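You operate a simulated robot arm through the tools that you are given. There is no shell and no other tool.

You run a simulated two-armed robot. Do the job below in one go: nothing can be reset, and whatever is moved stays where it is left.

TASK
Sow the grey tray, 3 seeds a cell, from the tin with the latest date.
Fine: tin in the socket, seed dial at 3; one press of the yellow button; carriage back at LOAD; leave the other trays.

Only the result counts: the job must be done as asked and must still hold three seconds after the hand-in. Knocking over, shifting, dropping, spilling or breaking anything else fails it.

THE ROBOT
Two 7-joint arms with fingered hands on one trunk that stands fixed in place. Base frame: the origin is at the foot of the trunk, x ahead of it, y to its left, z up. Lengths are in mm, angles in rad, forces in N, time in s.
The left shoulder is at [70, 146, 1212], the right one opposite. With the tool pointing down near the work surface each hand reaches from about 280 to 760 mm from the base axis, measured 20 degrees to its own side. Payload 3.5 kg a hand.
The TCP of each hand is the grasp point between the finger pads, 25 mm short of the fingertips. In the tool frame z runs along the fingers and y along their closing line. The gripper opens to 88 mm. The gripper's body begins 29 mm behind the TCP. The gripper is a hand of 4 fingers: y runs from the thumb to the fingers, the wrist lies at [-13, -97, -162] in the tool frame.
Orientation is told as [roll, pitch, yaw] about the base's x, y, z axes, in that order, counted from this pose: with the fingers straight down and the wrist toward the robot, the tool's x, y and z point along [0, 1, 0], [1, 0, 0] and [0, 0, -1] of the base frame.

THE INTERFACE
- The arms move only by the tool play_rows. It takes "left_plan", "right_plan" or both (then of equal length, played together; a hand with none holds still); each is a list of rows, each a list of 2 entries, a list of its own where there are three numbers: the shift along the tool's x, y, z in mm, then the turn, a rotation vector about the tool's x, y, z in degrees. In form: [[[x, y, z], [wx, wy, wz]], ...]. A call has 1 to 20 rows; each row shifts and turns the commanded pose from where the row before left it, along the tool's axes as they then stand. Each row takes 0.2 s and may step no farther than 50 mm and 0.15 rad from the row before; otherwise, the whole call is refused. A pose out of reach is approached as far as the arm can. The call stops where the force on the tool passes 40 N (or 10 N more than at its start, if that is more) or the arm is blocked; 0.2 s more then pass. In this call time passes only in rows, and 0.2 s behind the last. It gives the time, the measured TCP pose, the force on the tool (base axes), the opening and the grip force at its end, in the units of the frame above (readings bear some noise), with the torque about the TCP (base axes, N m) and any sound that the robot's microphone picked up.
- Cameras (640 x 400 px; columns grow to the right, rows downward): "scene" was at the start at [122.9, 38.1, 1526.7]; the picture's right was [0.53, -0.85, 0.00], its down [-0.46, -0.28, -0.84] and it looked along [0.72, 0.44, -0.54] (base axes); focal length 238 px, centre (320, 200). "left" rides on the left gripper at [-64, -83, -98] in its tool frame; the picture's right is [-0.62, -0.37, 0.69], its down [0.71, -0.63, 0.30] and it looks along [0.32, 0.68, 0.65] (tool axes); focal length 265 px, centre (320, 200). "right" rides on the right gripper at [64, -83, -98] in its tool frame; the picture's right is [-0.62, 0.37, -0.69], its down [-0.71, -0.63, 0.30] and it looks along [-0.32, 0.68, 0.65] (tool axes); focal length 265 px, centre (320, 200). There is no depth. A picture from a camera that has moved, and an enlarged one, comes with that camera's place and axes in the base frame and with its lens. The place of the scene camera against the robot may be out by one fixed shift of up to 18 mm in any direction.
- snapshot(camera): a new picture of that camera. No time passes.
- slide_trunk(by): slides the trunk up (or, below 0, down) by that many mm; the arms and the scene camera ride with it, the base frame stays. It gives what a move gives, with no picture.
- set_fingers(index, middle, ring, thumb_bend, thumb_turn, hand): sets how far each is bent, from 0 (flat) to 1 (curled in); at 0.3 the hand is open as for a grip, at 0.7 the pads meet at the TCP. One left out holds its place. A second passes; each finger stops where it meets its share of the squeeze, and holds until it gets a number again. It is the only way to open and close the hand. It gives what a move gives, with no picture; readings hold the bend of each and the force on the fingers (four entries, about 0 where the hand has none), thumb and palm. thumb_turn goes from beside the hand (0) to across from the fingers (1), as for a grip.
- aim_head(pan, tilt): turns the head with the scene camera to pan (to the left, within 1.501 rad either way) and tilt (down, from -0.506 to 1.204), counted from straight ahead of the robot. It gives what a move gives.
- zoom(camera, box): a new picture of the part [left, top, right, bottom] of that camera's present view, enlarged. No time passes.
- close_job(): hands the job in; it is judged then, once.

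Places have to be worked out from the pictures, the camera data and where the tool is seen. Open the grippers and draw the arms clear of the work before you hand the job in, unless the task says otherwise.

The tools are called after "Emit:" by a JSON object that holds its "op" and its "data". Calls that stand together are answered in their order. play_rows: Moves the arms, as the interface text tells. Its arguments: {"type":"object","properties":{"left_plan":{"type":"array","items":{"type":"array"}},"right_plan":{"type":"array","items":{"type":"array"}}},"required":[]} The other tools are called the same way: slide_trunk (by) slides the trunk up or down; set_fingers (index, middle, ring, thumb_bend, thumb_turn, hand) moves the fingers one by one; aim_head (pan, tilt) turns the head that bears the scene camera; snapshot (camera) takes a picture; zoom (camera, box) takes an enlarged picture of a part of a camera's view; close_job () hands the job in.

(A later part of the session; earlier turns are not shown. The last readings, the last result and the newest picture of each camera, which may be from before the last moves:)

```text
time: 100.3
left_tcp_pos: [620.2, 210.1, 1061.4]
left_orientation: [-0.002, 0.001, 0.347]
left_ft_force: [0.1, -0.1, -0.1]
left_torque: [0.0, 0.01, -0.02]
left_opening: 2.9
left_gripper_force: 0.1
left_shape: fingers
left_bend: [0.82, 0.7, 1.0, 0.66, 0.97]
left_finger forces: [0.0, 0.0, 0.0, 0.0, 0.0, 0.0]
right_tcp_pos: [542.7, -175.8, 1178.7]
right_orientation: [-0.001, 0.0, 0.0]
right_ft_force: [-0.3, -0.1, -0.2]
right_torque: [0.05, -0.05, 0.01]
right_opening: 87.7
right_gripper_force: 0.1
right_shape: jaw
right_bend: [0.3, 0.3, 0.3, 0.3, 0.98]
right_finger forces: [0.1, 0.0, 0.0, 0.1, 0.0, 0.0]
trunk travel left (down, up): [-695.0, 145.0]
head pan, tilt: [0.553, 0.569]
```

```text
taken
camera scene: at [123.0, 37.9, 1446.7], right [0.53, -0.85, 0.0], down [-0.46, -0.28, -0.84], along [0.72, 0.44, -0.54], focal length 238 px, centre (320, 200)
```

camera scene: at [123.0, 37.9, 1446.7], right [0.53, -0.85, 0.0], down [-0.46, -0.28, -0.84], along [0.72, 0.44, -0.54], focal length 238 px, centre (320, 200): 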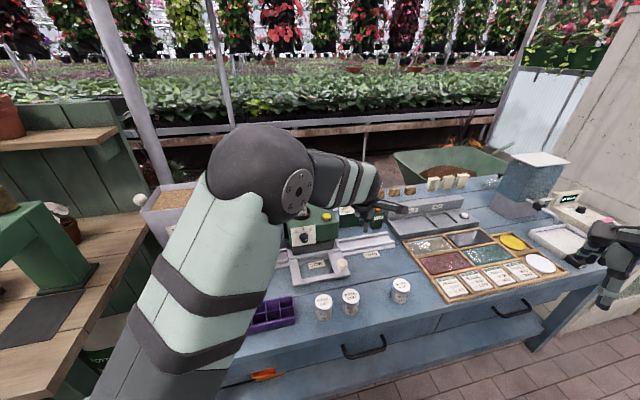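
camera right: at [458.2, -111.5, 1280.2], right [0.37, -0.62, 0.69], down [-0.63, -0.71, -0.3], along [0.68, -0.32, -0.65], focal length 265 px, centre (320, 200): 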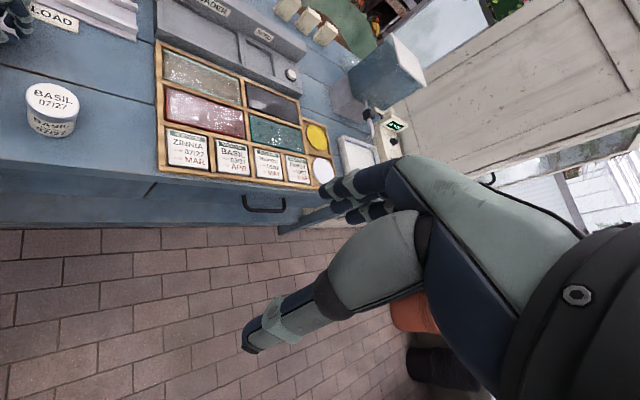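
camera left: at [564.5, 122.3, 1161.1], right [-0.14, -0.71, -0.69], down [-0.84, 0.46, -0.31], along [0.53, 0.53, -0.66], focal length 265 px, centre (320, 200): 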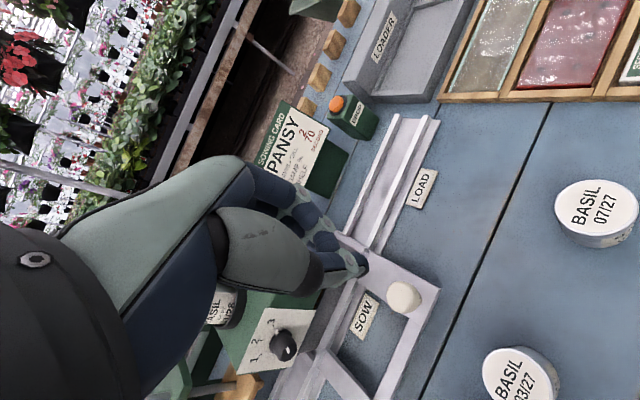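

Middle finger and thumb form the tip (index stopped against the thumb, which is fine). I move over to above the yellow button at z ≈ 1061.

Emit:
{"op": "play_rows", "data": {"left_plan": [[[30.7, 26.7, 0], [0, 0, 0]], [[30.7, 26.7, 0], [0, 0, 0]], [[30.7, 26.7, 0], [0, 0, 0]], [[30.7, 26.7, 0], [0, 0, 0]]]}}

Emit:
{"op": "snapshot", "data": {"camera": "left"}}

Emit:
{"op": "zoom", "data": {"camera": "scene", "box": [270, 160, 390, 260]}}

```text
time: 101.3
left_tcp_pos: [681.0, 365.4, 1060.2]
left_orientation: [-0.006, 0.004, 0.348]
left_ft_force: [0.3, -0.5, 0.9]
left_torque: [-0.04, 0.01, 0.01]
left_opening: 10.8
left_gripper_force: 0.0
left_shape: fingers
left_bend: [0.86, 0.7, 1.0, 0.66, 0.97]
left_finger forces: [0.0, 0.0, 0.0, 0.0, 0.0, 0.0]
right_tcp_pos: [544.0, -173.4, 1179.1]
right_orientation: [-0.002, 0.001, 0.0]
right_ft_force: [-0.5, 0.4, 0.4]
right_torque: [0.0, 0.02, 0.01]
right_opening: 87.5
right_gripper_force: 0.0
right_shape: jaw
right_bend: [0.3, 0.3, 0.3, 0.3, 0.98]
right_finger forces: [0.0, 0.0, 0.0, 0.1, 0.0, 0.0]
trunk travel left (down, up): [-695.0, 145.0]
head pan, tilt: [0.553, 0.569]
```

```text
taken
camera left: at [624.7, 277.1, 1159.2], right [-0.14, -0.71, -0.69], down [-0.84, 0.46, -0.31], along [0.53, 0.53, -0.66], focal length 265 px, centre (320, 200)
```

left: 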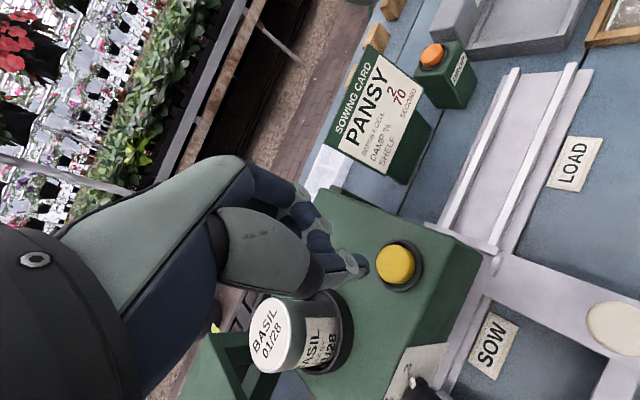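

```text
4.00 times, centred on (330, 210) of scene
camera zoom: at [124.3, 40.4, 1446.4], right [0.53, -0.85, 0.0], down [-0.46, -0.29, -0.84], along [0.72, 0.44, -0.54], focal length 951 px, centre (280, 160)
```

zoom: 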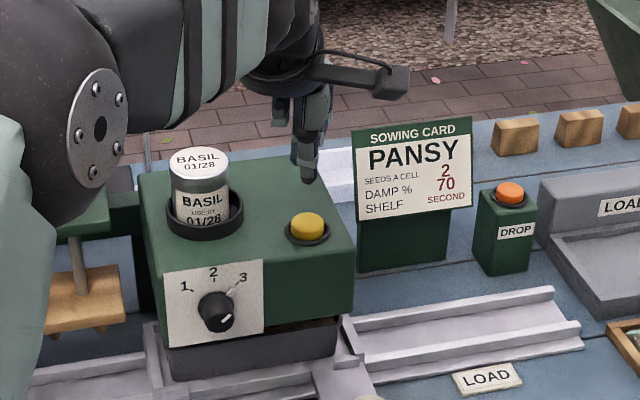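

The tip hangs over the button; by the hand camera the button is about 4 mm right and nearer. I correct by 3 mm each and descend to just above it.

Emit:
{"op": "play_rows", "data": {"left_plan": [[[-3, -3, 10], [0, 0, 0]], [[0, 0, 13], [0, 0, 0]], [[0, 0, 10], [0, 0, 0]]]}}

Emit:
{"op": "zoom", "data": {"camera": "left", "box": [280, 180, 460, 320]}}

Emit:
{"op": "zoom", "data": {"camera": "scene", "box": [310, 180, 360, 230]}}

```text
time: 102.1
left_tcp_pos: [679.6, 358.7, 1029.0]
left_orientation: [-0.005, 0.002, 0.346]
left_ft_force: [1.4, 0.6, -0.3]
left_torque: [-0.03, -0.02, 0.0]
left_opening: 36.5
left_gripper_force: 0.0
left_shape: fingers
left_bend: [1.0, 0.7, 1.0, 0.7, 0.97]
left_finger forces: [0.0, 0.1, 0.0, 0.0, 0.0, 0.0]
right_tcp_pos: [542.4, -175.8, 1179.0]
right_orientation: [-0.001, 0.001, 0.001]
right_ft_force: [-0.7, -0.6, -0.5]
right_torque: [0.01, -0.01, -0.02]
right_opening: 87.4
right_gripper_force: 0.0
right_shape: jaw
right_bend: [0.3, 0.3, 0.3, 0.3, 0.98]
right_finger forces: [0.0, 0.0, 0.1, 0.1, 0.0, 0.0]
trunk travel left (down, up): [-695.0, 145.0]
head pan, tilt: [0.553, 0.569]
```

```text
2.86 times, centred on (370, 250) of left
camera zoom: at [622.4, 270.3, 1127.4], right [-0.14, -0.71, -0.69], down [-0.84, 0.46, -0.31], along [0.53, 0.53, -0.66], focal length 758 px, centre (177, 57)
```

zoom: 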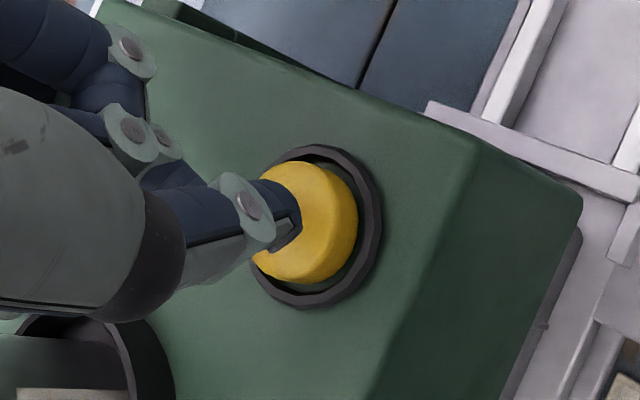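

```text
8.00 times, centred on (335, 205) of scene
camera zoom: at [122.9, 37.7, 1446.7], right [0.53, -0.85, 0.0], down [-0.46, -0.28, -0.84], along [0.72, 0.44, -0.54], focal length 1903 px, centre (200, 160)
```

zoom: 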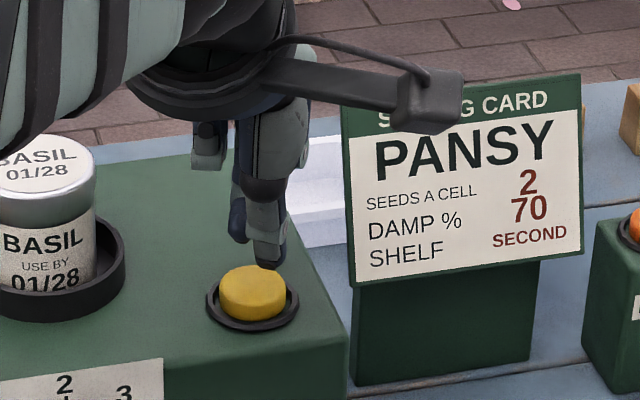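

Thumb and middle fingertip are both over the dome, on either side of its centre. I press straight down in small monotonic steps, watching force and sound.

Emit:
{"op": "play_rows", "data": {"left_plan": [[[0, 0, 3], [0, 0, 0]], [[0, 0, 3], [0, 0, 0]], [[0, 0, 2], [0, 0, 0]], [[0, 0, 2], [0, 0, 0]]]}}

```text
time: 103.1
left_tcp_pos: [678.5, 359.3, 1019.7]
left_orientation: [-0.003, 0.001, 0.347]
left_ft_force: [0.8, -0.1, 0.2]
left_torque: [0.02, -0.02, 0.01]
left_opening: 36.7
left_gripper_force: 0.0
left_shape: fingers
left_bend: [1.0, 0.7, 1.0, 0.7, 0.97]
left_finger forces: [0.1, 0.0, 0.0, 0.0, 0.0, 0.0]
right_tcp_pos: [542.9, -175.3, 1180.5]
right_orientation: [0.0, 0.001, 0.0]
right_ft_force: [-0.7, 1.0, 0.4]
right_torque: [0.03, 0.01, 0.01]
right_opening: 87.6
right_gripper_force: 0.1
right_shape: jaw
right_bend: [0.3, 0.3, 0.3, 0.3, 0.98]
right_finger forces: [0.0, 0.1, 0.0, 0.0, 0.0, 0.0]
trunk travel left (down, up): [-695.0, 145.0]
head pan, tilt: [0.553, 0.569]
```

No contact yet at TCP z ≈ 1020. I look once and continue downward.

Emit:
{"op": "zoom", "data": {"camera": "scene", "box": [310, 180, 360, 230]}}

Emit:
{"op": "zoom", "data": {"camera": "left", "box": [280, 180, 460, 320]}}

```text
8.00 times, centred on (335, 205) of scene
camera zoom: at [123.1, 38.1, 1446.6], right [0.53, -0.85, 0.0], down [-0.46, -0.28, -0.84], along [0.72, 0.44, -0.54], focal length 1903 px, centre (200, 160)
```

zoom: 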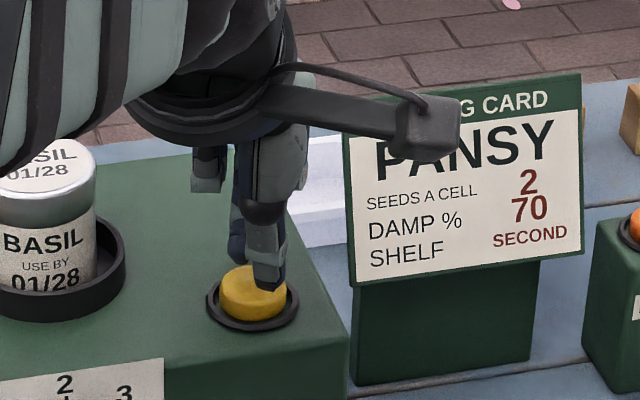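

```text
2.86 times, centred on (370, 250) of left
camera zoom: at [621.4, 270.0, 1117.5], right [-0.14, -0.71, -0.69], down [-0.84, 0.46, -0.31], along [0.53, 0.53, -0.66], focal length 758 px, centre (177, 57)
```

zoom: 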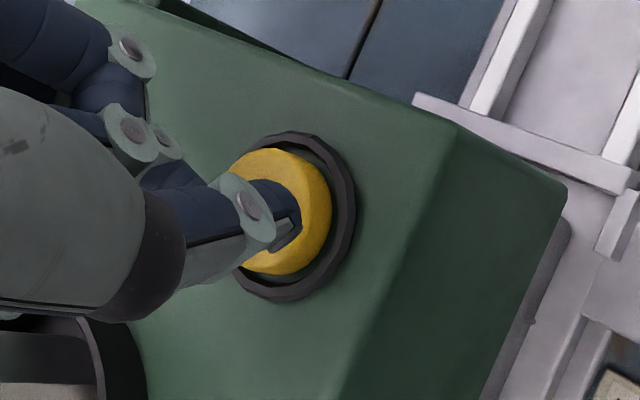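

The tip is about to touch, slightly right of centre. I shift 3 mm left and continue pressing down.

Emit:
{"op": "play_rows", "data": {"left_plan": [[[3, 0, 0], [0, 0, 0]], [[0, 0, 2], [0, 0, 0]], [[0, 0, 2], [0, 0, 0]], [[0, 0, 2], [0, 0, 0]]]}}

```text
time: 104.1
left_tcp_pos: [677.1, 361.4, 1013.1]
left_orientation: [-0.004, 0.005, 0.347]
left_ft_force: [1.0, 0.4, -0.2]
left_torque: [0.0, -0.01, -0.02]
left_opening: 36.5
left_gripper_force: 0.0
left_shape: fingers
left_bend: [1.0, 0.7, 1.0, 0.7, 0.97]
left_finger forces: [0.0, 0.0, 0.0, 0.0, 0.0, 0.0]
right_tcp_pos: [542.9, -176.0, 1180.1]
right_orientation: [0.0, 0.0, -0.002]
right_ft_force: [-0.6, -0.6, -0.2]
right_torque: [0.02, -0.03, -0.02]
right_opening: 87.6
right_gripper_force: 0.1
right_shape: jaw
right_bend: [0.3, 0.3, 0.3, 0.3, 0.98]
right_finger forces: [0.1, 0.0, 0.0, 0.0, 0.1, 0.1]
trunk travel left (down, up): [-695.0, 145.0]
head pan, tilt: [0.553, 0.569]
```

Still no contact force; I continue down in 2 mm steps.

Emit:
{"op": "play_rows", "data": {"left_plan": [[[0, 0, 2], [0, 0, 0]], [[0, 0, 2], [0, 0, 0]]]}}

Emit:
{"op": "zoom", "data": {"camera": "scene", "box": [310, 185, 350, 225]}}

Emit:
{"op": "zoom", "data": {"camera": "left", "box": [280, 180, 460, 320]}}

```text
time: 104.7
left_tcp_pos: [677.0, 362.4, 1010.0]
left_orientation: [-0.005, 0.001, 0.349]
left_ft_force: [1.2, 0.4, -0.1]
left_torque: [-0.01, 0.0, -0.03]
left_opening: 36.6
left_gripper_force: 0.6
left_shape: fingers
left_bend: [1.0, 0.7, 1.0, 0.7, 0.97]
left_finger forces: [0.0, 0.5, 0.1, 0.0, 0.0, 0.0]
right_tcp_pos: [542.8, -175.0, 1179.1]
right_orientation: [0.002, -0.001, 0.0]
right_ft_force: [-0.3, -0.4, -0.6]
right_torque: [-0.01, -0.01, 0.0]
right_opening: 87.6
right_gripper_force: 0.0
right_shape: jaw
right_bend: [0.3, 0.3, 0.3, 0.3, 0.98]
right_finger forces: [0.0, 0.0, 0.0, 0.0, 0.0, 0.1]
trunk travel left (down, up): [-695.0, 145.0]
head pan, tilt: [0.553, 0.569]
```

```text
10.00 times, centred on (330, 205) of scene
camera zoom: at [122.9, 38.0, 1446.7], right [0.53, -0.85, 0.0], down [-0.46, -0.28, -0.84], along [0.72, 0.44, -0.54], focal length 2378 px, centre (220, 150)
```

zoom: 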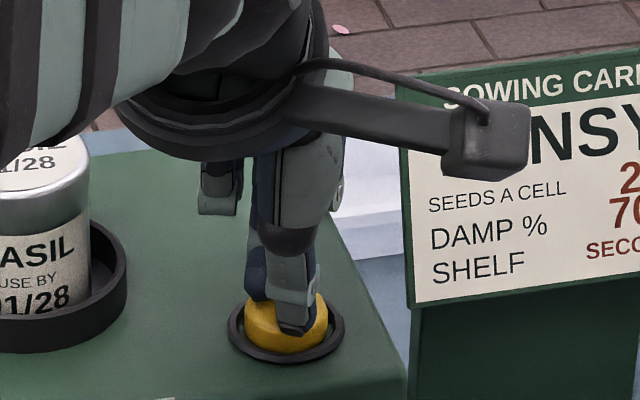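

```text
2.86 times, centred on (370, 250) of left
camera zoom: at [620.3, 273.2, 1107.9], right [-0.14, -0.71, -0.69], down [-0.84, 0.46, -0.31], along [0.53, 0.53, -0.66], focal length 758 px, centre (177, 57)
```

zoom: 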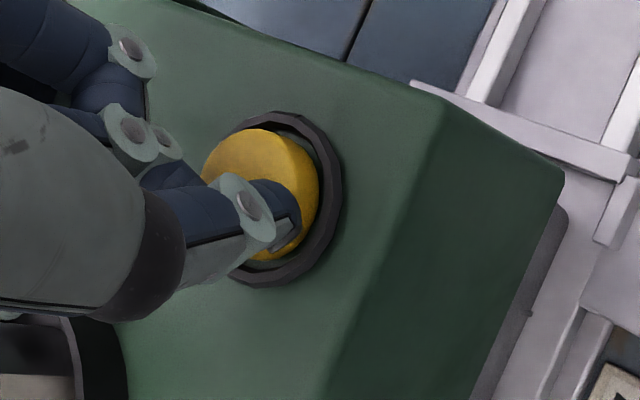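

Only the middle finger barely touches (0.5 N) near the dome's left edge, and the thumb is off toward its front edge. I lift off 12 mm and open the thumb so the middle finger alone can press, properly centred.

Emit:
{"op": "play_rows", "data": {"left_plan": [[[0, 0, -6], [0, 0, 0]], [[0, 0, -8], [0, 0, 0]]]}}

Emit:
{"op": "set_fingers", "data": {"hand": "left", "thumb_bend": 0.3, "index": 1.0, "ring": 1.0, "middle": 0.7}}

Emit:
{"op": "zoom", "data": {"camera": "scene", "box": [305, 175, 355, 225]}}

Emit:
{"op": "zoom", "data": {"camera": "left", "box": [260, 160, 460, 320]}}

```text
time: 105.3
left_tcp_pos: [676.7, 361.7, 1023.9]
left_orientation: [-0.003, 0.001, 0.347]
left_ft_force: [0.5, -0.4, 0.0]
left_torque: [-0.01, 0.01, 0.02]
left_opening: 36.7
left_gripper_force: 0.1
left_shape: fingers
left_bend: [1.0, 0.7, 1.0, 0.7, 0.97]
left_finger forces: [0.0, 0.1, 0.0, 0.0, 0.0, 0.1]
right_tcp_pos: [542.5, -175.8, 1179.4]
right_orientation: [0.0, 0.0, 0.0]
right_ft_force: [0.5, 0.0, -0.4]
right_torque: [0.0, -0.02, 0.03]
right_opening: 88.0
right_gripper_force: 0.0
right_shape: jaw
right_bend: [0.3, 0.3, 0.3, 0.3, 0.98]
right_finger forces: [0.0, 0.0, 0.1, 0.0, 0.1, 0.0]
trunk travel left (down, up): [-695.0, 145.0]
head pan, tilt: [0.553, 0.569]
```

```text
time: 106.3
left_tcp_pos: [677.4, 360.2, 1024.0]
left_orientation: [-0.004, 0.002, 0.349]
left_ft_force: [0.7, 0.4, 0.8]
left_torque: [-0.02, 0.05, 0.0]
left_opening: 52.4
left_gripper_force: 0.0
left_shape: fingers
left_bend: [1.0, 0.7, 1.0, 0.3, 0.97]
left_finger forces: [0.1, 0.0, 0.1, 0.1, 0.0, 0.1]
right_tcp_pos: [543.5, -174.6, 1180.2]
right_orientation: [0.0, 0.0, 0.0]
right_ft_force: [-0.7, 0.5, 0.2]
right_torque: [0.0, 0.01, 0.02]
right_opening: 87.3
right_gripper_force: 0.0
right_shape: jaw
right_bend: [0.3, 0.3, 0.3, 0.3, 0.98]
right_finger forces: [0.0, 0.0, 0.0, 0.1, 0.0, 0.1]
trunk travel left (down, up): [-695.0, 145.0]
head pan, tilt: [0.553, 0.569]
```

```text
8.00 times, centred on (330, 200) of scene
camera zoom: at [123.0, 38.0, 1446.7], right [0.53, -0.85, 0.0], down [-0.46, -0.28, -0.84], along [0.72, 0.44, -0.54], focal length 1903 px, centre (240, 200)
```

zoom: 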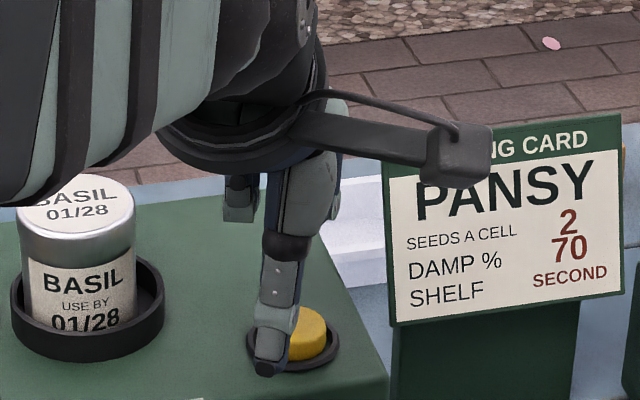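

```text
2.50 times, centred on (360, 240) of left
camera zoom: at [620.4, 272.9, 1122.1], right [-0.14, -0.71, -0.69], down [-0.84, 0.46, -0.31], along [0.53, 0.53, -0.66], focal length 664 px, centre (220, 100)
```

zoom: 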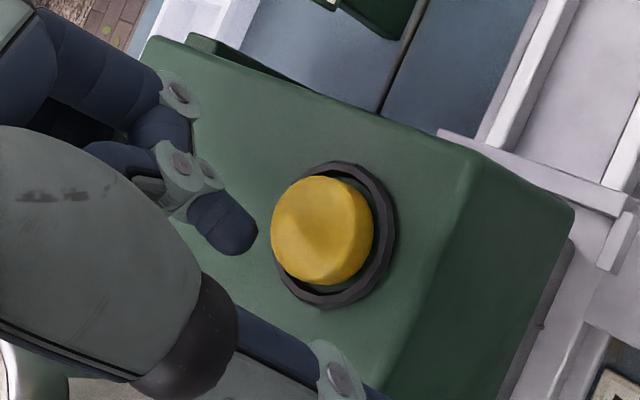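

The middle fingertip is visible but curls too much to be the lowest point. I straighten it somewhat (bend 0.45) so it makes a clear poking tip, then check where it is.

Emit:
{"op": "play_rows", "data": {"left_plan": [[[0, 0, -15], [0, 0, 0]]]}}

Emit:
{"op": "set_fingers", "data": {"hand": "left", "middle": 0.45}}

Emit:
{"op": "zoom", "data": {"camera": "scene", "box": [305, 175, 355, 225]}}

Emit:
{"op": "zoom", "data": {"camera": "left", "box": [240, 140, 460, 320]}}

```text
time: 106.7
left_tcp_pos: [678.7, 360.7, 1038.1]
left_orientation: [-0.002, 0.001, 0.347]
left_ft_force: [0.5, 0.6, 0.7]
left_torque: [0.02, 0.03, 0.0]
left_opening: 52.4
left_gripper_force: 0.0
left_shape: fingers
left_bend: [1.0, 0.7, 1.0, 0.3, 0.97]
left_finger forces: [0.1, 0.1, 0.1, 0.1, 0.1, 0.1]
right_tcp_pos: [543.3, -176.7, 1179.6]
right_orientation: [-0.001, 0.001, -0.001]
right_ft_force: [0.5, -0.8, 0.6]
right_torque: [0.0, 0.01, -0.04]
right_opening: 87.6
right_gripper_force: 0.2
right_shape: jaw
right_bend: [0.3, 0.3, 0.3, 0.3, 0.98]
right_finger forces: [0.0, 0.0, 0.0, 0.0, 0.0, 0.1]
trunk travel left (down, up): [-695.0, 145.0]
head pan, tilt: [0.553, 0.569]
```

```text
time: 107.7
left_tcp_pos: [677.5, 361.3, 1038.3]
left_orientation: [-0.004, 0.004, 0.348]
left_ft_force: [-0.4, -0.9, 0.1]
left_torque: [0.01, 0.0, 0.0]
left_opening: 52.7
left_gripper_force: 0.0
left_shape: fingers
left_bend: [1.0, 0.45, 1.0, 0.3, 0.97]
left_finger forces: [0.0, 0.0, 0.0, 0.0, 0.0, 0.1]
right_tcp_pos: [541.6, -176.1, 1179.0]
right_orientation: [0.001, -0.001, 0.0]
right_ft_force: [0.2, 0.0, 0.3]
right_torque: [-0.02, 0.0, 0.0]
right_opening: 87.6
right_gripper_force: 0.0
right_shape: jaw
right_bend: [0.3, 0.3, 0.3, 0.3, 0.98]
right_finger forces: [0.0, 0.0, 0.0, 0.0, 0.0, 0.1]
trunk travel left (down, up): [-695.0, 145.0]
head pan, tilt: [0.553, 0.569]
```

```text
8.00 times, centred on (330, 200) of scene
camera zoom: at [123.0, 38.0, 1446.7], right [0.53, -0.85, 0.0], down [-0.46, -0.28, -0.84], along [0.72, 0.44, -0.54], focal length 1903 px, centre (240, 200)
```

zoom: 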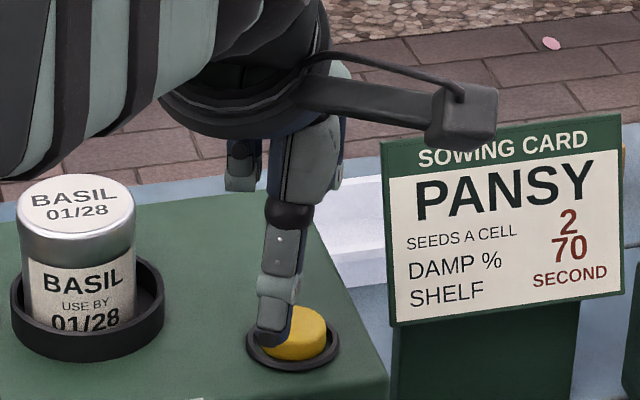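

```text
2.22 times, centred on (350, 230) of left
camera zoom: at [620.8, 272.2, 1136.4], right [-0.14, -0.71, -0.69], down [-0.84, 0.46, -0.31], along [0.53, 0.53, -0.66], focal length 590 px, centre (253, 133)
```

zoom: 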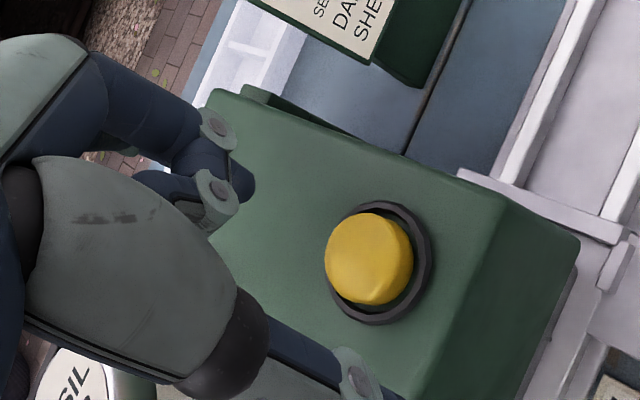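

The thumb tip is actually the lowest point, so I go back to the fully pinched hand (all at 0.7), whose tip lies right below the TCP, and check it over the button.

Emit:
{"op": "set_fingers", "data": {"hand": "left", "index": 0.7, "middle": 0.7, "ring": 0.7, "thumb_bend": 0.7}}

Emit:
{"op": "zoom", "data": {"camera": "scene", "box": [305, 175, 355, 225]}}

Emit:
{"op": "zoom", "data": {"camera": "left", "box": [240, 140, 460, 320]}}

```text
time: 108.7
left_tcp_pos: [677.3, 360.6, 1037.8]
left_orientation: [-0.004, 0.002, 0.345]
left_ft_force: [0.0, -0.5, -0.1]
left_torque: [0.01, -0.04, -0.02]
left_opening: 0.0
left_gripper_force: 0.0
left_shape: fingers
left_bend: [0.7, 0.7, 0.7, 0.7, 0.97]
left_finger forces: [0.0, 0.0, 0.1, 0.0, 0.1, 0.1]
right_tcp_pos: [542.8, -176.1, 1180.1]
right_orientation: [0.001, 0.001, 0.0]
right_ft_force: [0.1, -0.3, -0.1]
right_torque: [-0.01, 0.01, 0.03]
right_opening: 87.5
right_gripper_force: 0.1
right_shape: jaw
right_bend: [0.3, 0.3, 0.3, 0.3, 0.98]
right_finger forces: [0.0, 0.0, 0.0, 0.0, 0.1, 0.0]
trunk travel left (down, up): [-695.0, 145.0]
head pan, tilt: [0.553, 0.569]
```

```text
8.00 times, centred on (330, 200) of scene
camera zoom: at [123.0, 38.0, 1446.7], right [0.53, -0.85, 0.0], down [-0.46, -0.28, -0.84], along [0.72, 0.44, -0.54], focal length 1903 px, centre (240, 200)
```

zoom: 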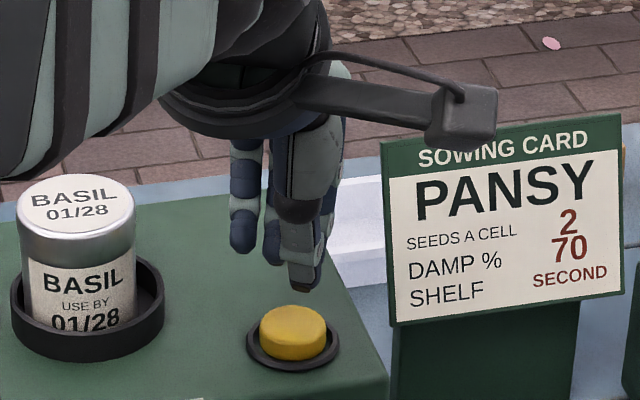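

```text
2.22 times, centred on (350, 230) of left
camera zoom: at [620.8, 272.2, 1136.4], right [-0.14, -0.71, -0.69], down [-0.84, 0.46, -0.31], along [0.53, 0.53, -0.66], focal length 590 px, centre (253, 133)
```

zoom: 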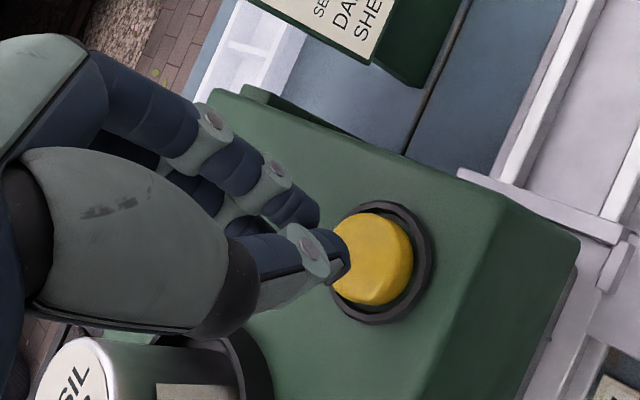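

The thumb tip is the lowest point and sits about 3 mm right and 8 mm near of the dome centre. I shift by that amount and descend to just above the dome.

Emit:
{"op": "play_rows", "data": {"left_plan": [[[3.3, 8, 0], [0, 0, 0]], [[0, 0, 7], [0, 0, 0]], [[0, 0, 6], [0, 0, 0]]]}}

Emit:
{"op": "zoom", "data": {"camera": "scene", "box": [305, 175, 355, 225]}}

Emit:
{"op": "zoom", "data": {"camera": "left", "box": [240, 140, 460, 320]}}

```text
time: 109.5
left_tcp_pos: [683.9, 366.5, 1026.4]
left_orientation: [-0.004, 0.001, 0.347]
left_ft_force: [0.3, 0.8, 0.8]
left_torque: [-0.01, 0.0, 0.0]
left_opening: 0.0
left_gripper_force: 0.1
left_shape: fingers
left_bend: [0.7, 0.7, 0.7, 0.7, 0.97]
left_finger forces: [0.0, 0.0, 0.1, 0.0, 0.1, 0.0]
right_tcp_pos: [543.5, -176.5, 1179.6]
right_orientation: [-0.001, 0.001, 0.0]
right_ft_force: [-0.1, -0.1, -0.4]
right_torque: [-0.03, -0.01, -0.02]
right_opening: 87.6
right_gripper_force: 0.1
right_shape: jaw
right_bend: [0.3, 0.3, 0.3, 0.3, 0.98]
right_finger forces: [0.1, 0.0, 0.1, 0.0, 0.1, 0.1]
trunk travel left (down, up): [-695.0, 145.0]
head pan, tilt: [0.553, 0.569]
```

```text
8.00 times, centred on (330, 200) of scene
camera zoom: at [123.0, 37.9, 1446.7], right [0.53, -0.85, 0.0], down [-0.46, -0.28, -0.84], along [0.72, 0.44, -0.54], focal length 1903 px, centre (240, 200)
```

zoom: 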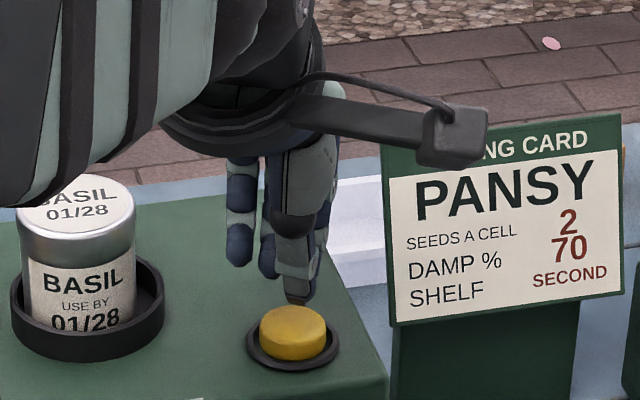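

```text
2.22 times, centred on (350, 230) of left
camera zoom: at [626.8, 277.8, 1124.3], right [-0.14, -0.71, -0.69], down [-0.84, 0.46, -0.31], along [0.53, 0.53, -0.66], focal length 590 px, centre (253, 133)
```

zoom: 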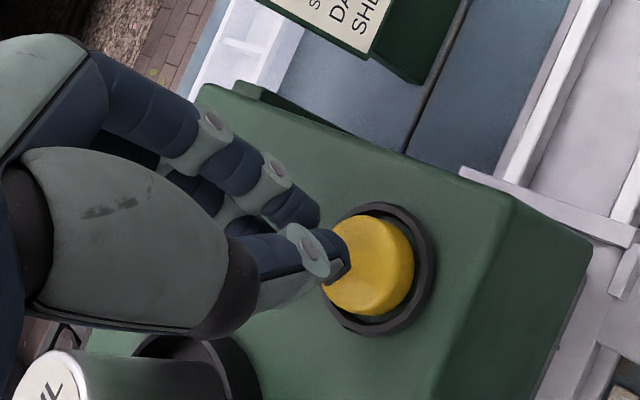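

The thumb tip is now right above the dome, about 8 mm clear. I press down in small monotonic steps.

Emit:
{"op": "play_rows", "data": {"left_plan": [[[0, 0, 2], [0, 0, 0]], [[0, 0, 2], [0, 0, 0]], [[0, 0, 2], [0, 0, 0]], [[0, 0, 1.5], [0, 0, 0]]]}}

```text
time: 110.5
left_tcp_pos: [683.4, 368.1, 1018.3]
left_orientation: [-0.005, 0.003, 0.347]
left_ft_force: [-0.8, -0.1, 0.0]
left_torque: [0.02, 0.01, 0.02]
left_opening: 0.0
left_gripper_force: 0.1
left_shape: fingers
left_bend: [0.7, 0.7, 0.7, 0.7, 0.97]
left_finger forces: [0.0, 0.1, 0.0, 0.0, 0.0, 0.0]
right_tcp_pos: [542.5, -176.0, 1179.6]
right_orientation: [0.0, 0.0, 0.0]
right_ft_force: [0.1, 0.4, 0.3]
right_torque: [-0.01, 0.01, -0.03]
right_opening: 87.5
right_gripper_force: 0.1
right_shape: jaw
right_bend: [0.3, 0.3, 0.3, 0.3, 0.98]
right_finger forces: [0.1, 0.0, 0.0, 0.0, 0.0, 0.0]
trunk travel left (down, up): [-695.0, 145.0]
head pan, tilt: [0.553, 0.569]
```

Not touching yet; I continue.

Emit:
{"op": "play_rows", "data": {"left_plan": [[[0, 0, 1.5], [0, 0, 0]], [[0, 0, 1.5], [0, 0, 0]], [[0, 0, 1.5], [0, 0, 0]]]}}

Emit:
{"op": "zoom", "data": {"camera": "scene", "box": [305, 175, 355, 225]}}

```text
time: 111.3
left_tcp_pos: [683.3, 367.3, 1013.3]
left_orientation: [-0.004, 0.003, 0.346]
left_ft_force: [-0.2, -0.6, 0.1]
left_torque: [0.0, 0.02, 0.0]
left_opening: 0.0
left_gripper_force: 0.1
left_shape: fingers
left_bend: [0.7, 0.7, 0.7, 0.7, 0.97]
left_finger forces: [0.0, 0.0, 0.0, 0.0, 0.0, 0.1]
right_tcp_pos: [543.1, -175.1, 1180.1]
right_orientation: [0.001, 0.0, -0.001]
right_ft_force: [-0.4, -0.4, 0.4]
right_torque: [0.01, -0.01, -0.02]
right_opening: 87.6
right_gripper_force: 0.0
right_shape: jaw
right_bend: [0.3, 0.3, 0.3, 0.3, 0.98]
right_finger forces: [0.0, 0.0, 0.1, 0.0, 0.1, 0.1]
trunk travel left (down, up): [-695.0, 145.0]
head pan, tilt: [0.553, 0.569]
```

```text
8.00 times, centred on (330, 200) of scene
camera zoom: at [123.0, 38.0, 1446.6], right [0.53, -0.85, 0.0], down [-0.46, -0.28, -0.84], along [0.72, 0.44, -0.54], focal length 1903 px, centre (240, 200)
```

zoom: 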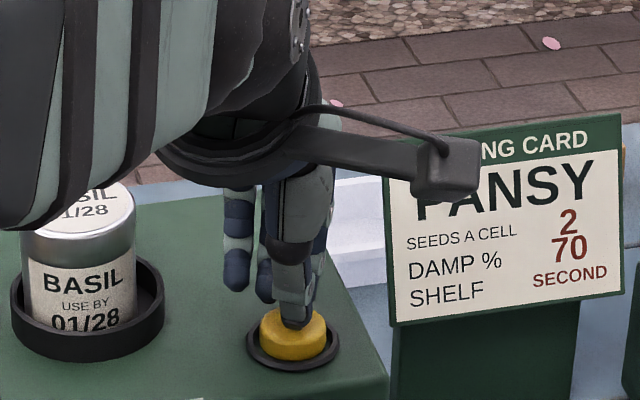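

The tip is at the dome surface. I keep pressing.

Emit:
{"op": "play_rows", "data": {"left_plan": [[[0, 0, 1.5], [0, 0, 0]], [[0, 0, 1.5], [0, 0, 0]], [[0, 0, 1.5], [0, 0, 0]]]}}

```text
time: 112.1
left_tcp_pos: [683.6, 367.0, 1008.0]
left_orientation: [-0.003, 0.002, 0.347]
left_ft_force: [-0.8, -0.7, -0.1]
left_torque: [0.02, -0.01, 0.0]
left_opening: 0.0
left_gripper_force: 0.3
left_shape: fingers
left_bend: [0.7, 0.7, 0.7, 0.7, 0.98]
left_finger forces: [0.1, 0.1, 0.0, 0.0, 0.6, 0.1]
right_tcp_pos: [543.1, -176.3, 1179.7]
right_orientation: [0.0, 0.001, 0.0]
right_ft_force: [-0.7, 0.1, -0.7]
right_torque: [0.01, -0.02, -0.03]
right_opening: 87.6
right_gripper_force: 0.1
right_shape: jaw
right_bend: [0.3, 0.3, 0.3, 0.3, 0.98]
right_finger forces: [0.0, 0.0, 0.0, 0.1, 0.0, 0.0]
trunk travel left (down, up): [-695.0, 145.0]
head pan, tilt: [0.553, 0.569]
```

The thumb just touched the dome (0.6 N). Now the actual press, one smooth push of a few millimetres.

Emit:
{"op": "play_rows", "data": {"left_plan": [[[0, 0, 1.5], [0, 0, 0]], [[0, 0, 1.5], [0, 0, 0]], [[0, 0, 1.5], [0, 0, 0]]]}}

Emit:
{"op": "zoom", "data": {"camera": "scene", "box": [305, 175, 355, 225]}}

```text
time: 112.9
left_tcp_pos: [684.4, 368.2, 1005.3]
left_orientation: [-0.005, -0.001, 0.348]
left_ft_force: [-0.3, 0.7, 2.5]
left_torque: [-0.01, 0.05, -0.03]
left_opening: 0.0
left_gripper_force: 1.3
left_shape: fingers
left_bend: [0.7, 0.7, 0.7, 0.7, 0.98]
left_finger forces: [0.0, 0.1, 0.0, 0.0, 2.6, 0.1]
right_tcp_pos: [543.0, -176.2, 1180.8]
right_orientation: [-0.001, 0.0, 0.001]
right_ft_force: [1.6, -0.3, -0.1]
right_torque: [-0.02, 0.01, -0.01]
right_opening: 87.6
right_gripper_force: 0.0
right_shape: jaw
right_bend: [0.3, 0.3, 0.3, 0.3, 0.98]
right_finger forces: [0.1, 0.1, 0.0, 0.0, 0.1, 0.1]
trunk travel left (down, up): [-695.0, 145.0]
head pan, tilt: [0.553, 0.569]
heard: click
```

```text
8.00 times, centred on (330, 200) of scene
camera zoom: at [122.2, 37.7, 1446.8], right [0.53, -0.85, 0.0], down [-0.46, -0.28, -0.84], along [0.72, 0.44, -0.54], focal length 1903 px, centre (240, 200)
```

zoom: 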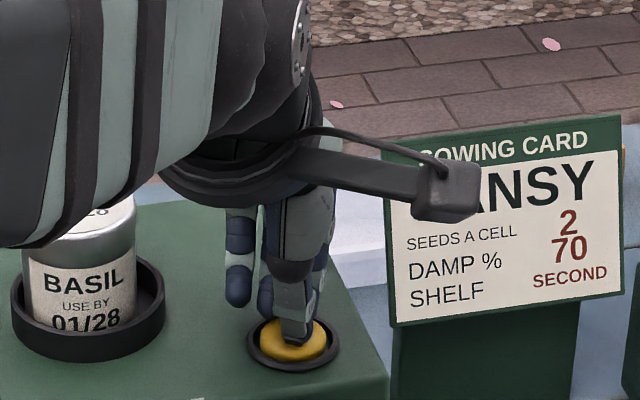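

The microphone heard a click: the button was pressed once. I lift straight up, releasing it cleanly.

Emit:
{"op": "play_rows", "data": {"left_plan": [[[0, 0, -20], [0, 0, 0]], [[0, 0, -30], [0, 0, 0]], [[0, 0, -30], [0, 0, 0]]]}}

Emit:
{"op": "snapshot", "data": {"camera": "left"}}

Emit:
{"op": "zoom", "data": {"camera": "scene", "box": [270, 180, 370, 280]}}

```text
time: 113.7
left_tcp_pos: [683.8, 369.2, 1084.4]
left_orientation: [-0.003, 0.001, 0.347]
left_ft_force: [-0.3, 0.1, 0.3]
left_torque: [0.02, -0.04, 0.03]
left_opening: 0.0
left_gripper_force: 0.0
left_shape: fingers
left_bend: [0.7, 0.7, 0.7, 0.7, 0.98]
left_finger forces: [0.0, 0.0, 0.0, 0.0, 0.0, 0.0]
right_tcp_pos: [540.8, -176.3, 1180.2]
right_orientation: [0.0, 0.0, -0.001]
right_ft_force: [0.7, 0.3, 0.2]
right_torque: [0.03, -0.01, -0.01]
right_opening: 87.7
right_gripper_force: 0.1
right_shape: jaw
right_bend: [0.3, 0.3, 0.3, 0.3, 0.98]
right_finger forces: [0.0, 0.1, 0.1, 0.1, 0.1, 0.0]
trunk travel left (down, up): [-695.0, 145.0]
head pan, tilt: [0.553, 0.569]
```

```text
taken
camera left: at [627.3, 280.1, 1182.3], right [-0.14, -0.71, -0.69], down [-0.84, 0.46, -0.31], along [0.53, 0.53, -0.66], focal length 265 px, centre (320, 200)
```

left: 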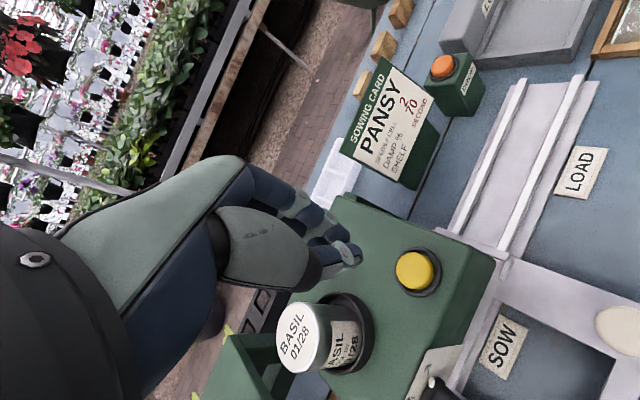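

```text
4.00 times, centred on (320, 230) of scene
camera zoom: at [122.4, 37.6, 1446.7], right [0.53, -0.85, 0.0], down [-0.46, -0.28, -0.84], along [0.72, 0.44, -0.54], focal length 951 px, centre (320, 80)
```

zoom: 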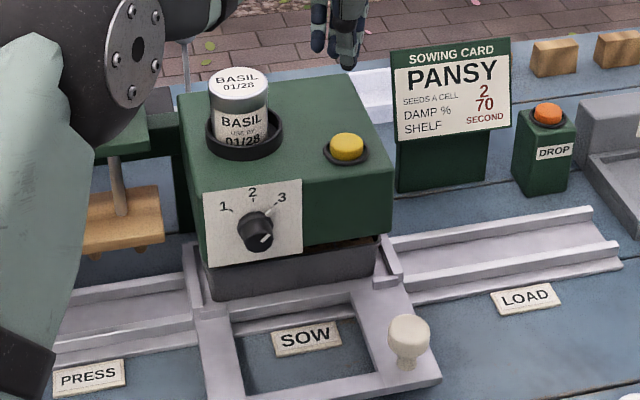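

The yellow button was pressed once and has sprung back. Now I bring the hand back in front of the seeder, to the left of the carriage knob, to push the carriage back to LOAD.

Emit:
{"op": "play_rows", "data": {"left_plan": [[[-7.7, -31.5, 0], [0, 0, 0]], [[-7.7, -31.5, 0], [0, 0, 0]], [[-7.7, -31.5, 0], [0, 0, 0]], [[0, 0, 35], [0, 0, 0]], [[0, 0, 35], [0, 0, 0]]]}}

Emit:
{"op": "snapshot", "data": {"camera": "left"}}

Emit:
{"op": "zoom", "data": {"camera": "scene", "box": [250, 180, 390, 300]}}

```text
time: 114.9
left_tcp_pos: [604.7, 316.6, 1015.7]
left_orientation: [-0.003, 0.004, 0.347]
left_ft_force: [-0.2, -0.5, -0.1]
left_torque: [0.0, 0.02, -0.01]
left_opening: 0.0
left_gripper_force: 0.0
left_shape: fingers
left_bend: [0.7, 0.7, 0.7, 0.7, 0.98]
left_finger forces: [0.0, 0.0, 0.0, 0.0, 0.0, 0.1]
right_tcp_pos: [543.8, -174.6, 1179.0]
right_orientation: [0.001, 0.0, -0.002]
right_ft_force: [0.3, 0.0, -0.3]
right_torque: [-0.04, -0.01, 0.0]
right_opening: 87.5
right_gripper_force: 0.2
right_shape: jaw
right_bend: [0.3, 0.3, 0.3, 0.3, 0.98]
right_finger forces: [0.0, 0.0, 0.0, 0.1, 0.1, 0.1]
trunk travel left (down, up): [-695.0, 145.0]
head pan, tilt: [0.553, 0.569]
```

```text
taken
camera left: at [547.4, 227.1, 1113.1], right [-0.14, -0.71, -0.69], down [-0.84, 0.46, -0.31], along [0.53, 0.53, -0.66], focal length 265 px, centre (320, 200)
```

left: 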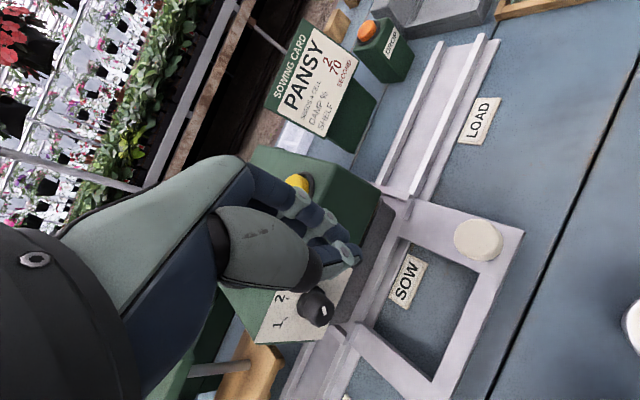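

```text
3.33 times, centred on (320, 240) of scene
camera zoom: at [124.3, 38.5, 1446.5], right [0.53, -0.85, 0.0], down [-0.46, -0.28, -0.84], along [0.72, 0.44, -0.54], focal length 793 px, centre (320, 67)
```

zoom: 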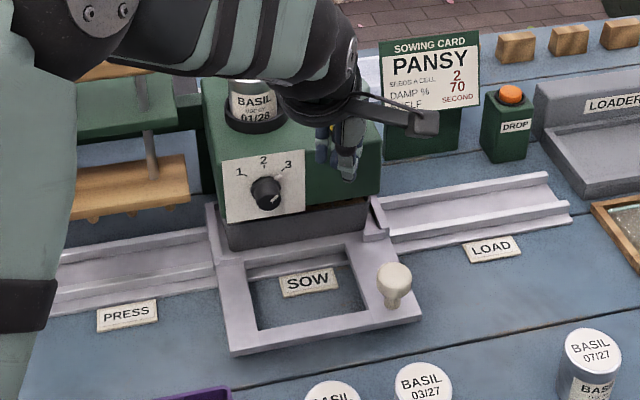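

The knob is about 50 mm to the right of the TCP, as planned. I pitch the fingers forward 25° with a small left/back offset, then check before descending beside the knob.

Emit:
{"op": "play_rows", "data": {"left_plan": [[[2, -2, 0], [-8.33, 0, 0]], [[2, -2, 0], [-8.33, 0, 0]], [[2, -2, 0], [-8.33, 0, 0]], [[0, -12.7, 27.2], [0, 0, 0]], [[0, -12.7, 27.2], [0, 0, 0]]]}}

Emit:
{"op": "snapshot", "data": {"camera": "left"}}

Emit:
{"op": "zoom", "data": {"camera": "scene", "box": [250, 180, 390, 300]}}

```text
time: 116.1
left_tcp_pos: [596.8, 317.8, 954.1]
left_orientation: [-0.005, -0.434, 0.349]
left_ft_force: [-0.2, -0.7, -0.2]
left_torque: [0.01, 0.0, -0.01]
left_opening: 0.0
left_gripper_force: 0.2
left_shape: fingers
left_bend: [0.7, 0.7, 0.7, 0.7, 0.98]
left_finger forces: [0.0, 0.0, 0.1, 0.1, 0.0, 0.0]
right_tcp_pos: [543.5, -175.2, 1178.5]
right_orientation: [0.001, 0.002, 0.0]
right_ft_force: [0.5, -0.7, -0.2]
right_torque: [0.0, -0.03, 0.0]
right_opening: 87.5
right_gripper_force: 0.1
right_shape: jaw
right_bend: [0.3, 0.3, 0.3, 0.3, 0.98]
right_finger forces: [0.0, 0.0, 0.1, 0.0, 0.0, 0.1]
trunk travel left (down, up): [-695.0, 145.0]
head pan, tilt: [0.553, 0.569]
```

```text
taken
camera left: at [506.7, 217.9, 1007.3], right [0.17, -0.6, -0.78], down [-0.66, 0.52, -0.54], along [0.73, 0.61, -0.31], focal length 265 px, centre (320, 200)
```

left: 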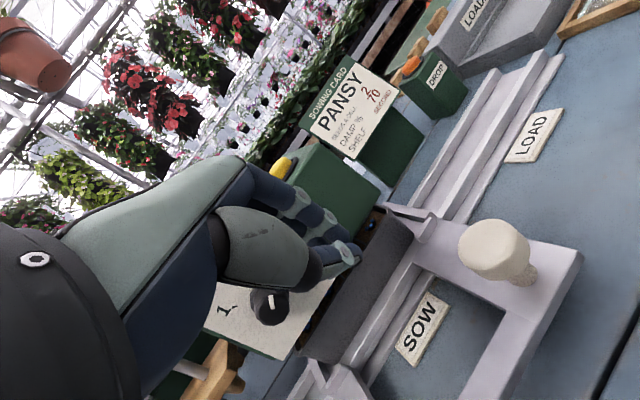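

```text
3.33 times, centred on (320, 240) of scene
camera zoom: at [124.3, 38.4, 1446.6], right [0.53, -0.85, 0.0], down [-0.46, -0.28, -0.84], along [0.72, 0.44, -0.54], focal length 793 px, centre (320, 67)
```

zoom: 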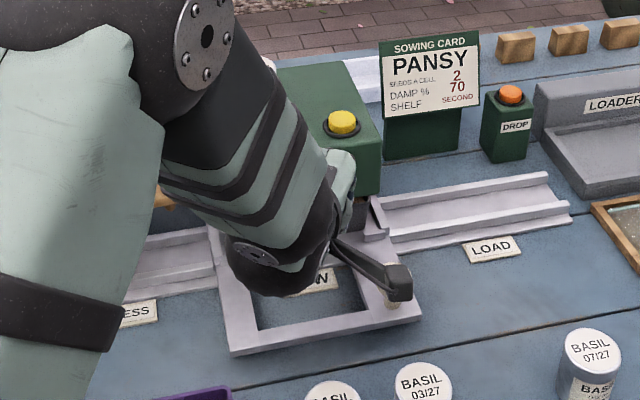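

There is good clearance to the dial and the seeder front. I descend the last 72 mm beside the knob.

Emit:
{"op": "play_rows", "data": {"left_plan": [[[0, -10.1, 21.75], [0, 0, 0]], [[0, -10.1, 21.75], [0, 0, 0]], [[0, -10.1, 21.75], [0, 0, 0]]]}}

Emit:
{"op": "snapshot", "data": {"camera": "left"}}

Emit:
{"op": "zoom", "data": {"camera": "left", "box": [240, 180, 480, 380]}}

```text
time: 116.9
left_tcp_pos: [594.9, 316.3, 881.1]
left_orientation: [-0.006, -0.435, 0.348]
left_ft_force: [-0.2, 0.2, 0.1]
left_torque: [0.0, 0.01, 0.0]
left_opening: 0.0
left_gripper_force: 0.1
left_shape: fingers
left_bend: [0.7, 0.7, 0.7, 0.7, 0.98]
left_finger forces: [0.1, 0.0, 0.0, 0.0, 0.1, 0.1]
right_tcp_pos: [542.8, -176.0, 1179.7]
right_orientation: [0.0, 0.0, 0.0]
right_ft_force: [-0.8, -0.6, -0.1]
right_torque: [0.02, 0.03, -0.02]
right_opening: 87.7
right_gripper_force: 0.1
right_shape: jaw
right_bend: [0.3, 0.3, 0.3, 0.3, 0.98]
right_finger forces: [0.0, 0.0, 0.0, 0.1, 0.1, 0.0]
trunk travel left (down, up): [-695.0, 145.0]
head pan, tilt: [0.553, 0.569]
```

```text
taken
camera left: at [506.4, 216.9, 934.5], right [0.17, -0.6, -0.78], down [-0.66, 0.52, -0.54], along [0.73, 0.61, -0.31], focal length 265 px, centre (320, 200)
```

left: 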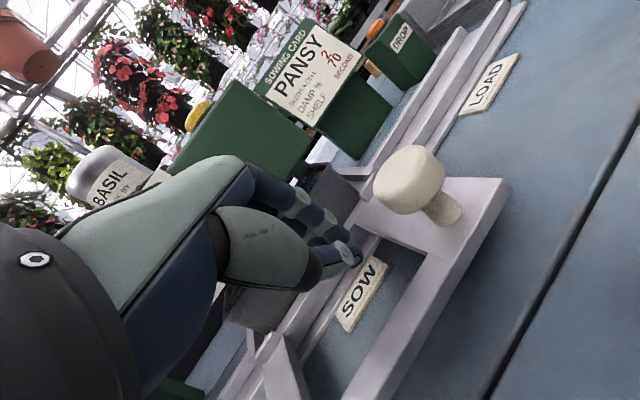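

```text
2.00 times, centred on (360, 280) of left
camera zoom: at [506.4, 216.9, 934.5], right [0.17, -0.6, -0.78], down [-0.66, 0.52, -0.54], along [0.73, 0.61, -0.31], focal length 531 px, centre (240, 40)
```

zoom: 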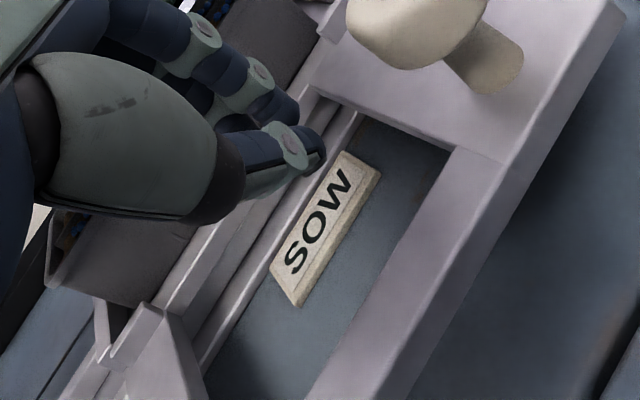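

The knob's head is about 55 mm to the right at fingertip height. I approach along the rail direction toward LOAD in small steps until contact.

Emit:
{"op": "play_rows", "data": {"left_plan": [[[-4.53, 1.92, 0.89], [0, 0, 0]], [[-4.53, 1.92, 0.89], [0, 0, 0]], [[-4.53, 1.92, 0.89], [0, 0, 0]], [[-4.53, 1.92, 0.89], [0, 0, 0]]]}}

Emit:
{"op": "zoom", "data": {"camera": "left", "box": [240, 120, 480, 320]}}

```text
time: 117.9
left_tcp_pos: [608.7, 303.3, 881.2]
left_orientation: [-0.003, -0.433, 0.348]
left_ft_force: [0.1, -1.7, 0.4]
left_torque: [0.0, 0.02, -0.03]
left_opening: 0.1
left_gripper_force: 0.1
left_shape: fingers
left_bend: [0.7, 0.7, 0.7, 0.7, 0.98]
left_finger forces: [0.0, 0.0, 0.0, 0.0, 0.1, 0.1]
right_tcp_pos: [542.8, -176.1, 1179.5]
right_orientation: [0.0, 0.001, 0.0]
right_ft_force: [0.1, -0.3, -0.7]
right_torque: [0.01, -0.01, -0.02]
right_opening: 87.4
right_gripper_force: 0.0
right_shape: jaw
right_bend: [0.3, 0.3, 0.3, 0.3, 0.98]
right_finger forces: [0.0, 0.0, 0.0, 0.1, 0.0, 0.0]
trunk travel left (down, up): [-695.0, 145.0]
head pan, tilt: [0.553, 0.569]
```

```text
2.00 times, centred on (360, 220) of left
camera zoom: at [520.3, 201.9, 935.2], right [0.17, -0.6, -0.78], down [-0.66, 0.52, -0.54], along [0.73, 0.61, -0.31], focal length 531 px, centre (240, 160)
```

zoom: 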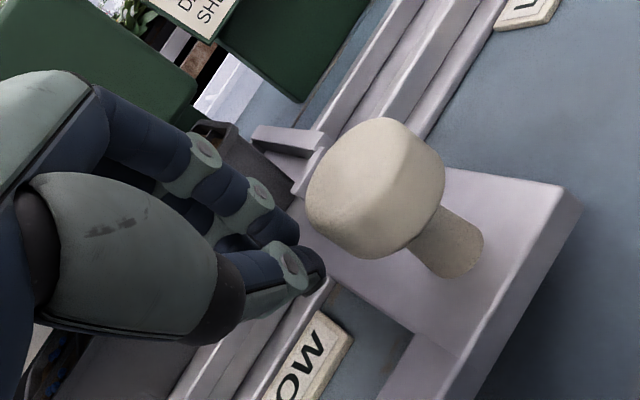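

Not touching yet; the index fingertip is a few millimetres from the knob. I continue.

Emit:
{"op": "play_rows", "data": {"left_plan": [[[-4.53, 1.92, 0.89], [0, 0, 0]], [[-4.53, 1.92, 0.89], [0, 0, 0]], [[-4.53, 1.92, 0.89], [0, 0, 0]], [[-4.53, 1.92, 0.89], [0, 0, 0]]]}}

Emit:
{"op": "zoom", "data": {"camera": "left", "box": [240, 120, 480, 320]}}

```text
time: 118.9
left_tcp_pos: [623.5, 288.8, 881.9]
left_orientation: [-0.004, -0.434, 0.351]
left_ft_force: [-2.2, 2.0, 2.2]
left_torque: [0.0, 0.03, -0.06]
left_opening: 0.0
left_gripper_force: 2.5
left_shape: fingers
left_bend: [0.7, 0.7, 0.7, 0.7, 0.99]
left_finger forces: [0.0, 0.1, 0.0, 0.0, 3.9, 0.1]
right_tcp_pos: [542.9, -174.7, 1180.6]
right_orientation: [0.0, 0.0, -0.001]
right_ft_force: [-0.7, -0.2, 1.1]
right_torque: [-0.02, -0.03, 0.01]
right_opening: 87.6
right_gripper_force: 0.1
right_shape: jaw
right_bend: [0.3, 0.3, 0.3, 0.3, 0.98]
right_finger forces: [0.0, 0.0, 0.0, 0.0, 0.0, 0.1]
trunk travel left (down, up): [-695.0, 145.0]
head pan, tilt: [0.553, 0.569]
```

```text
2.00 times, centred on (360, 220) of left
camera zoom: at [534.4, 188.6, 935.2], right [0.17, -0.6, -0.78], down [-0.66, 0.52, -0.54], along [0.73, 0.61, -0.31], focal length 531 px, centre (240, 160)
```

zoom: 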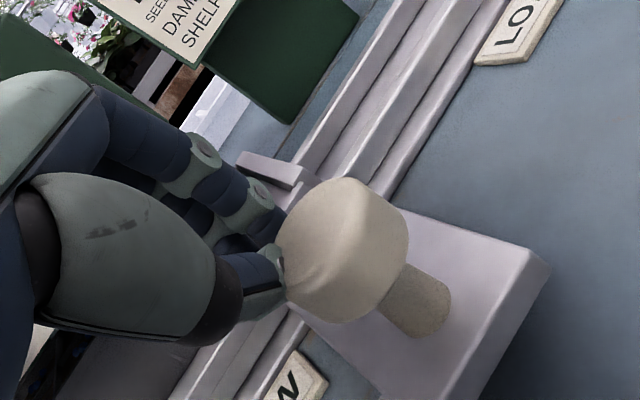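

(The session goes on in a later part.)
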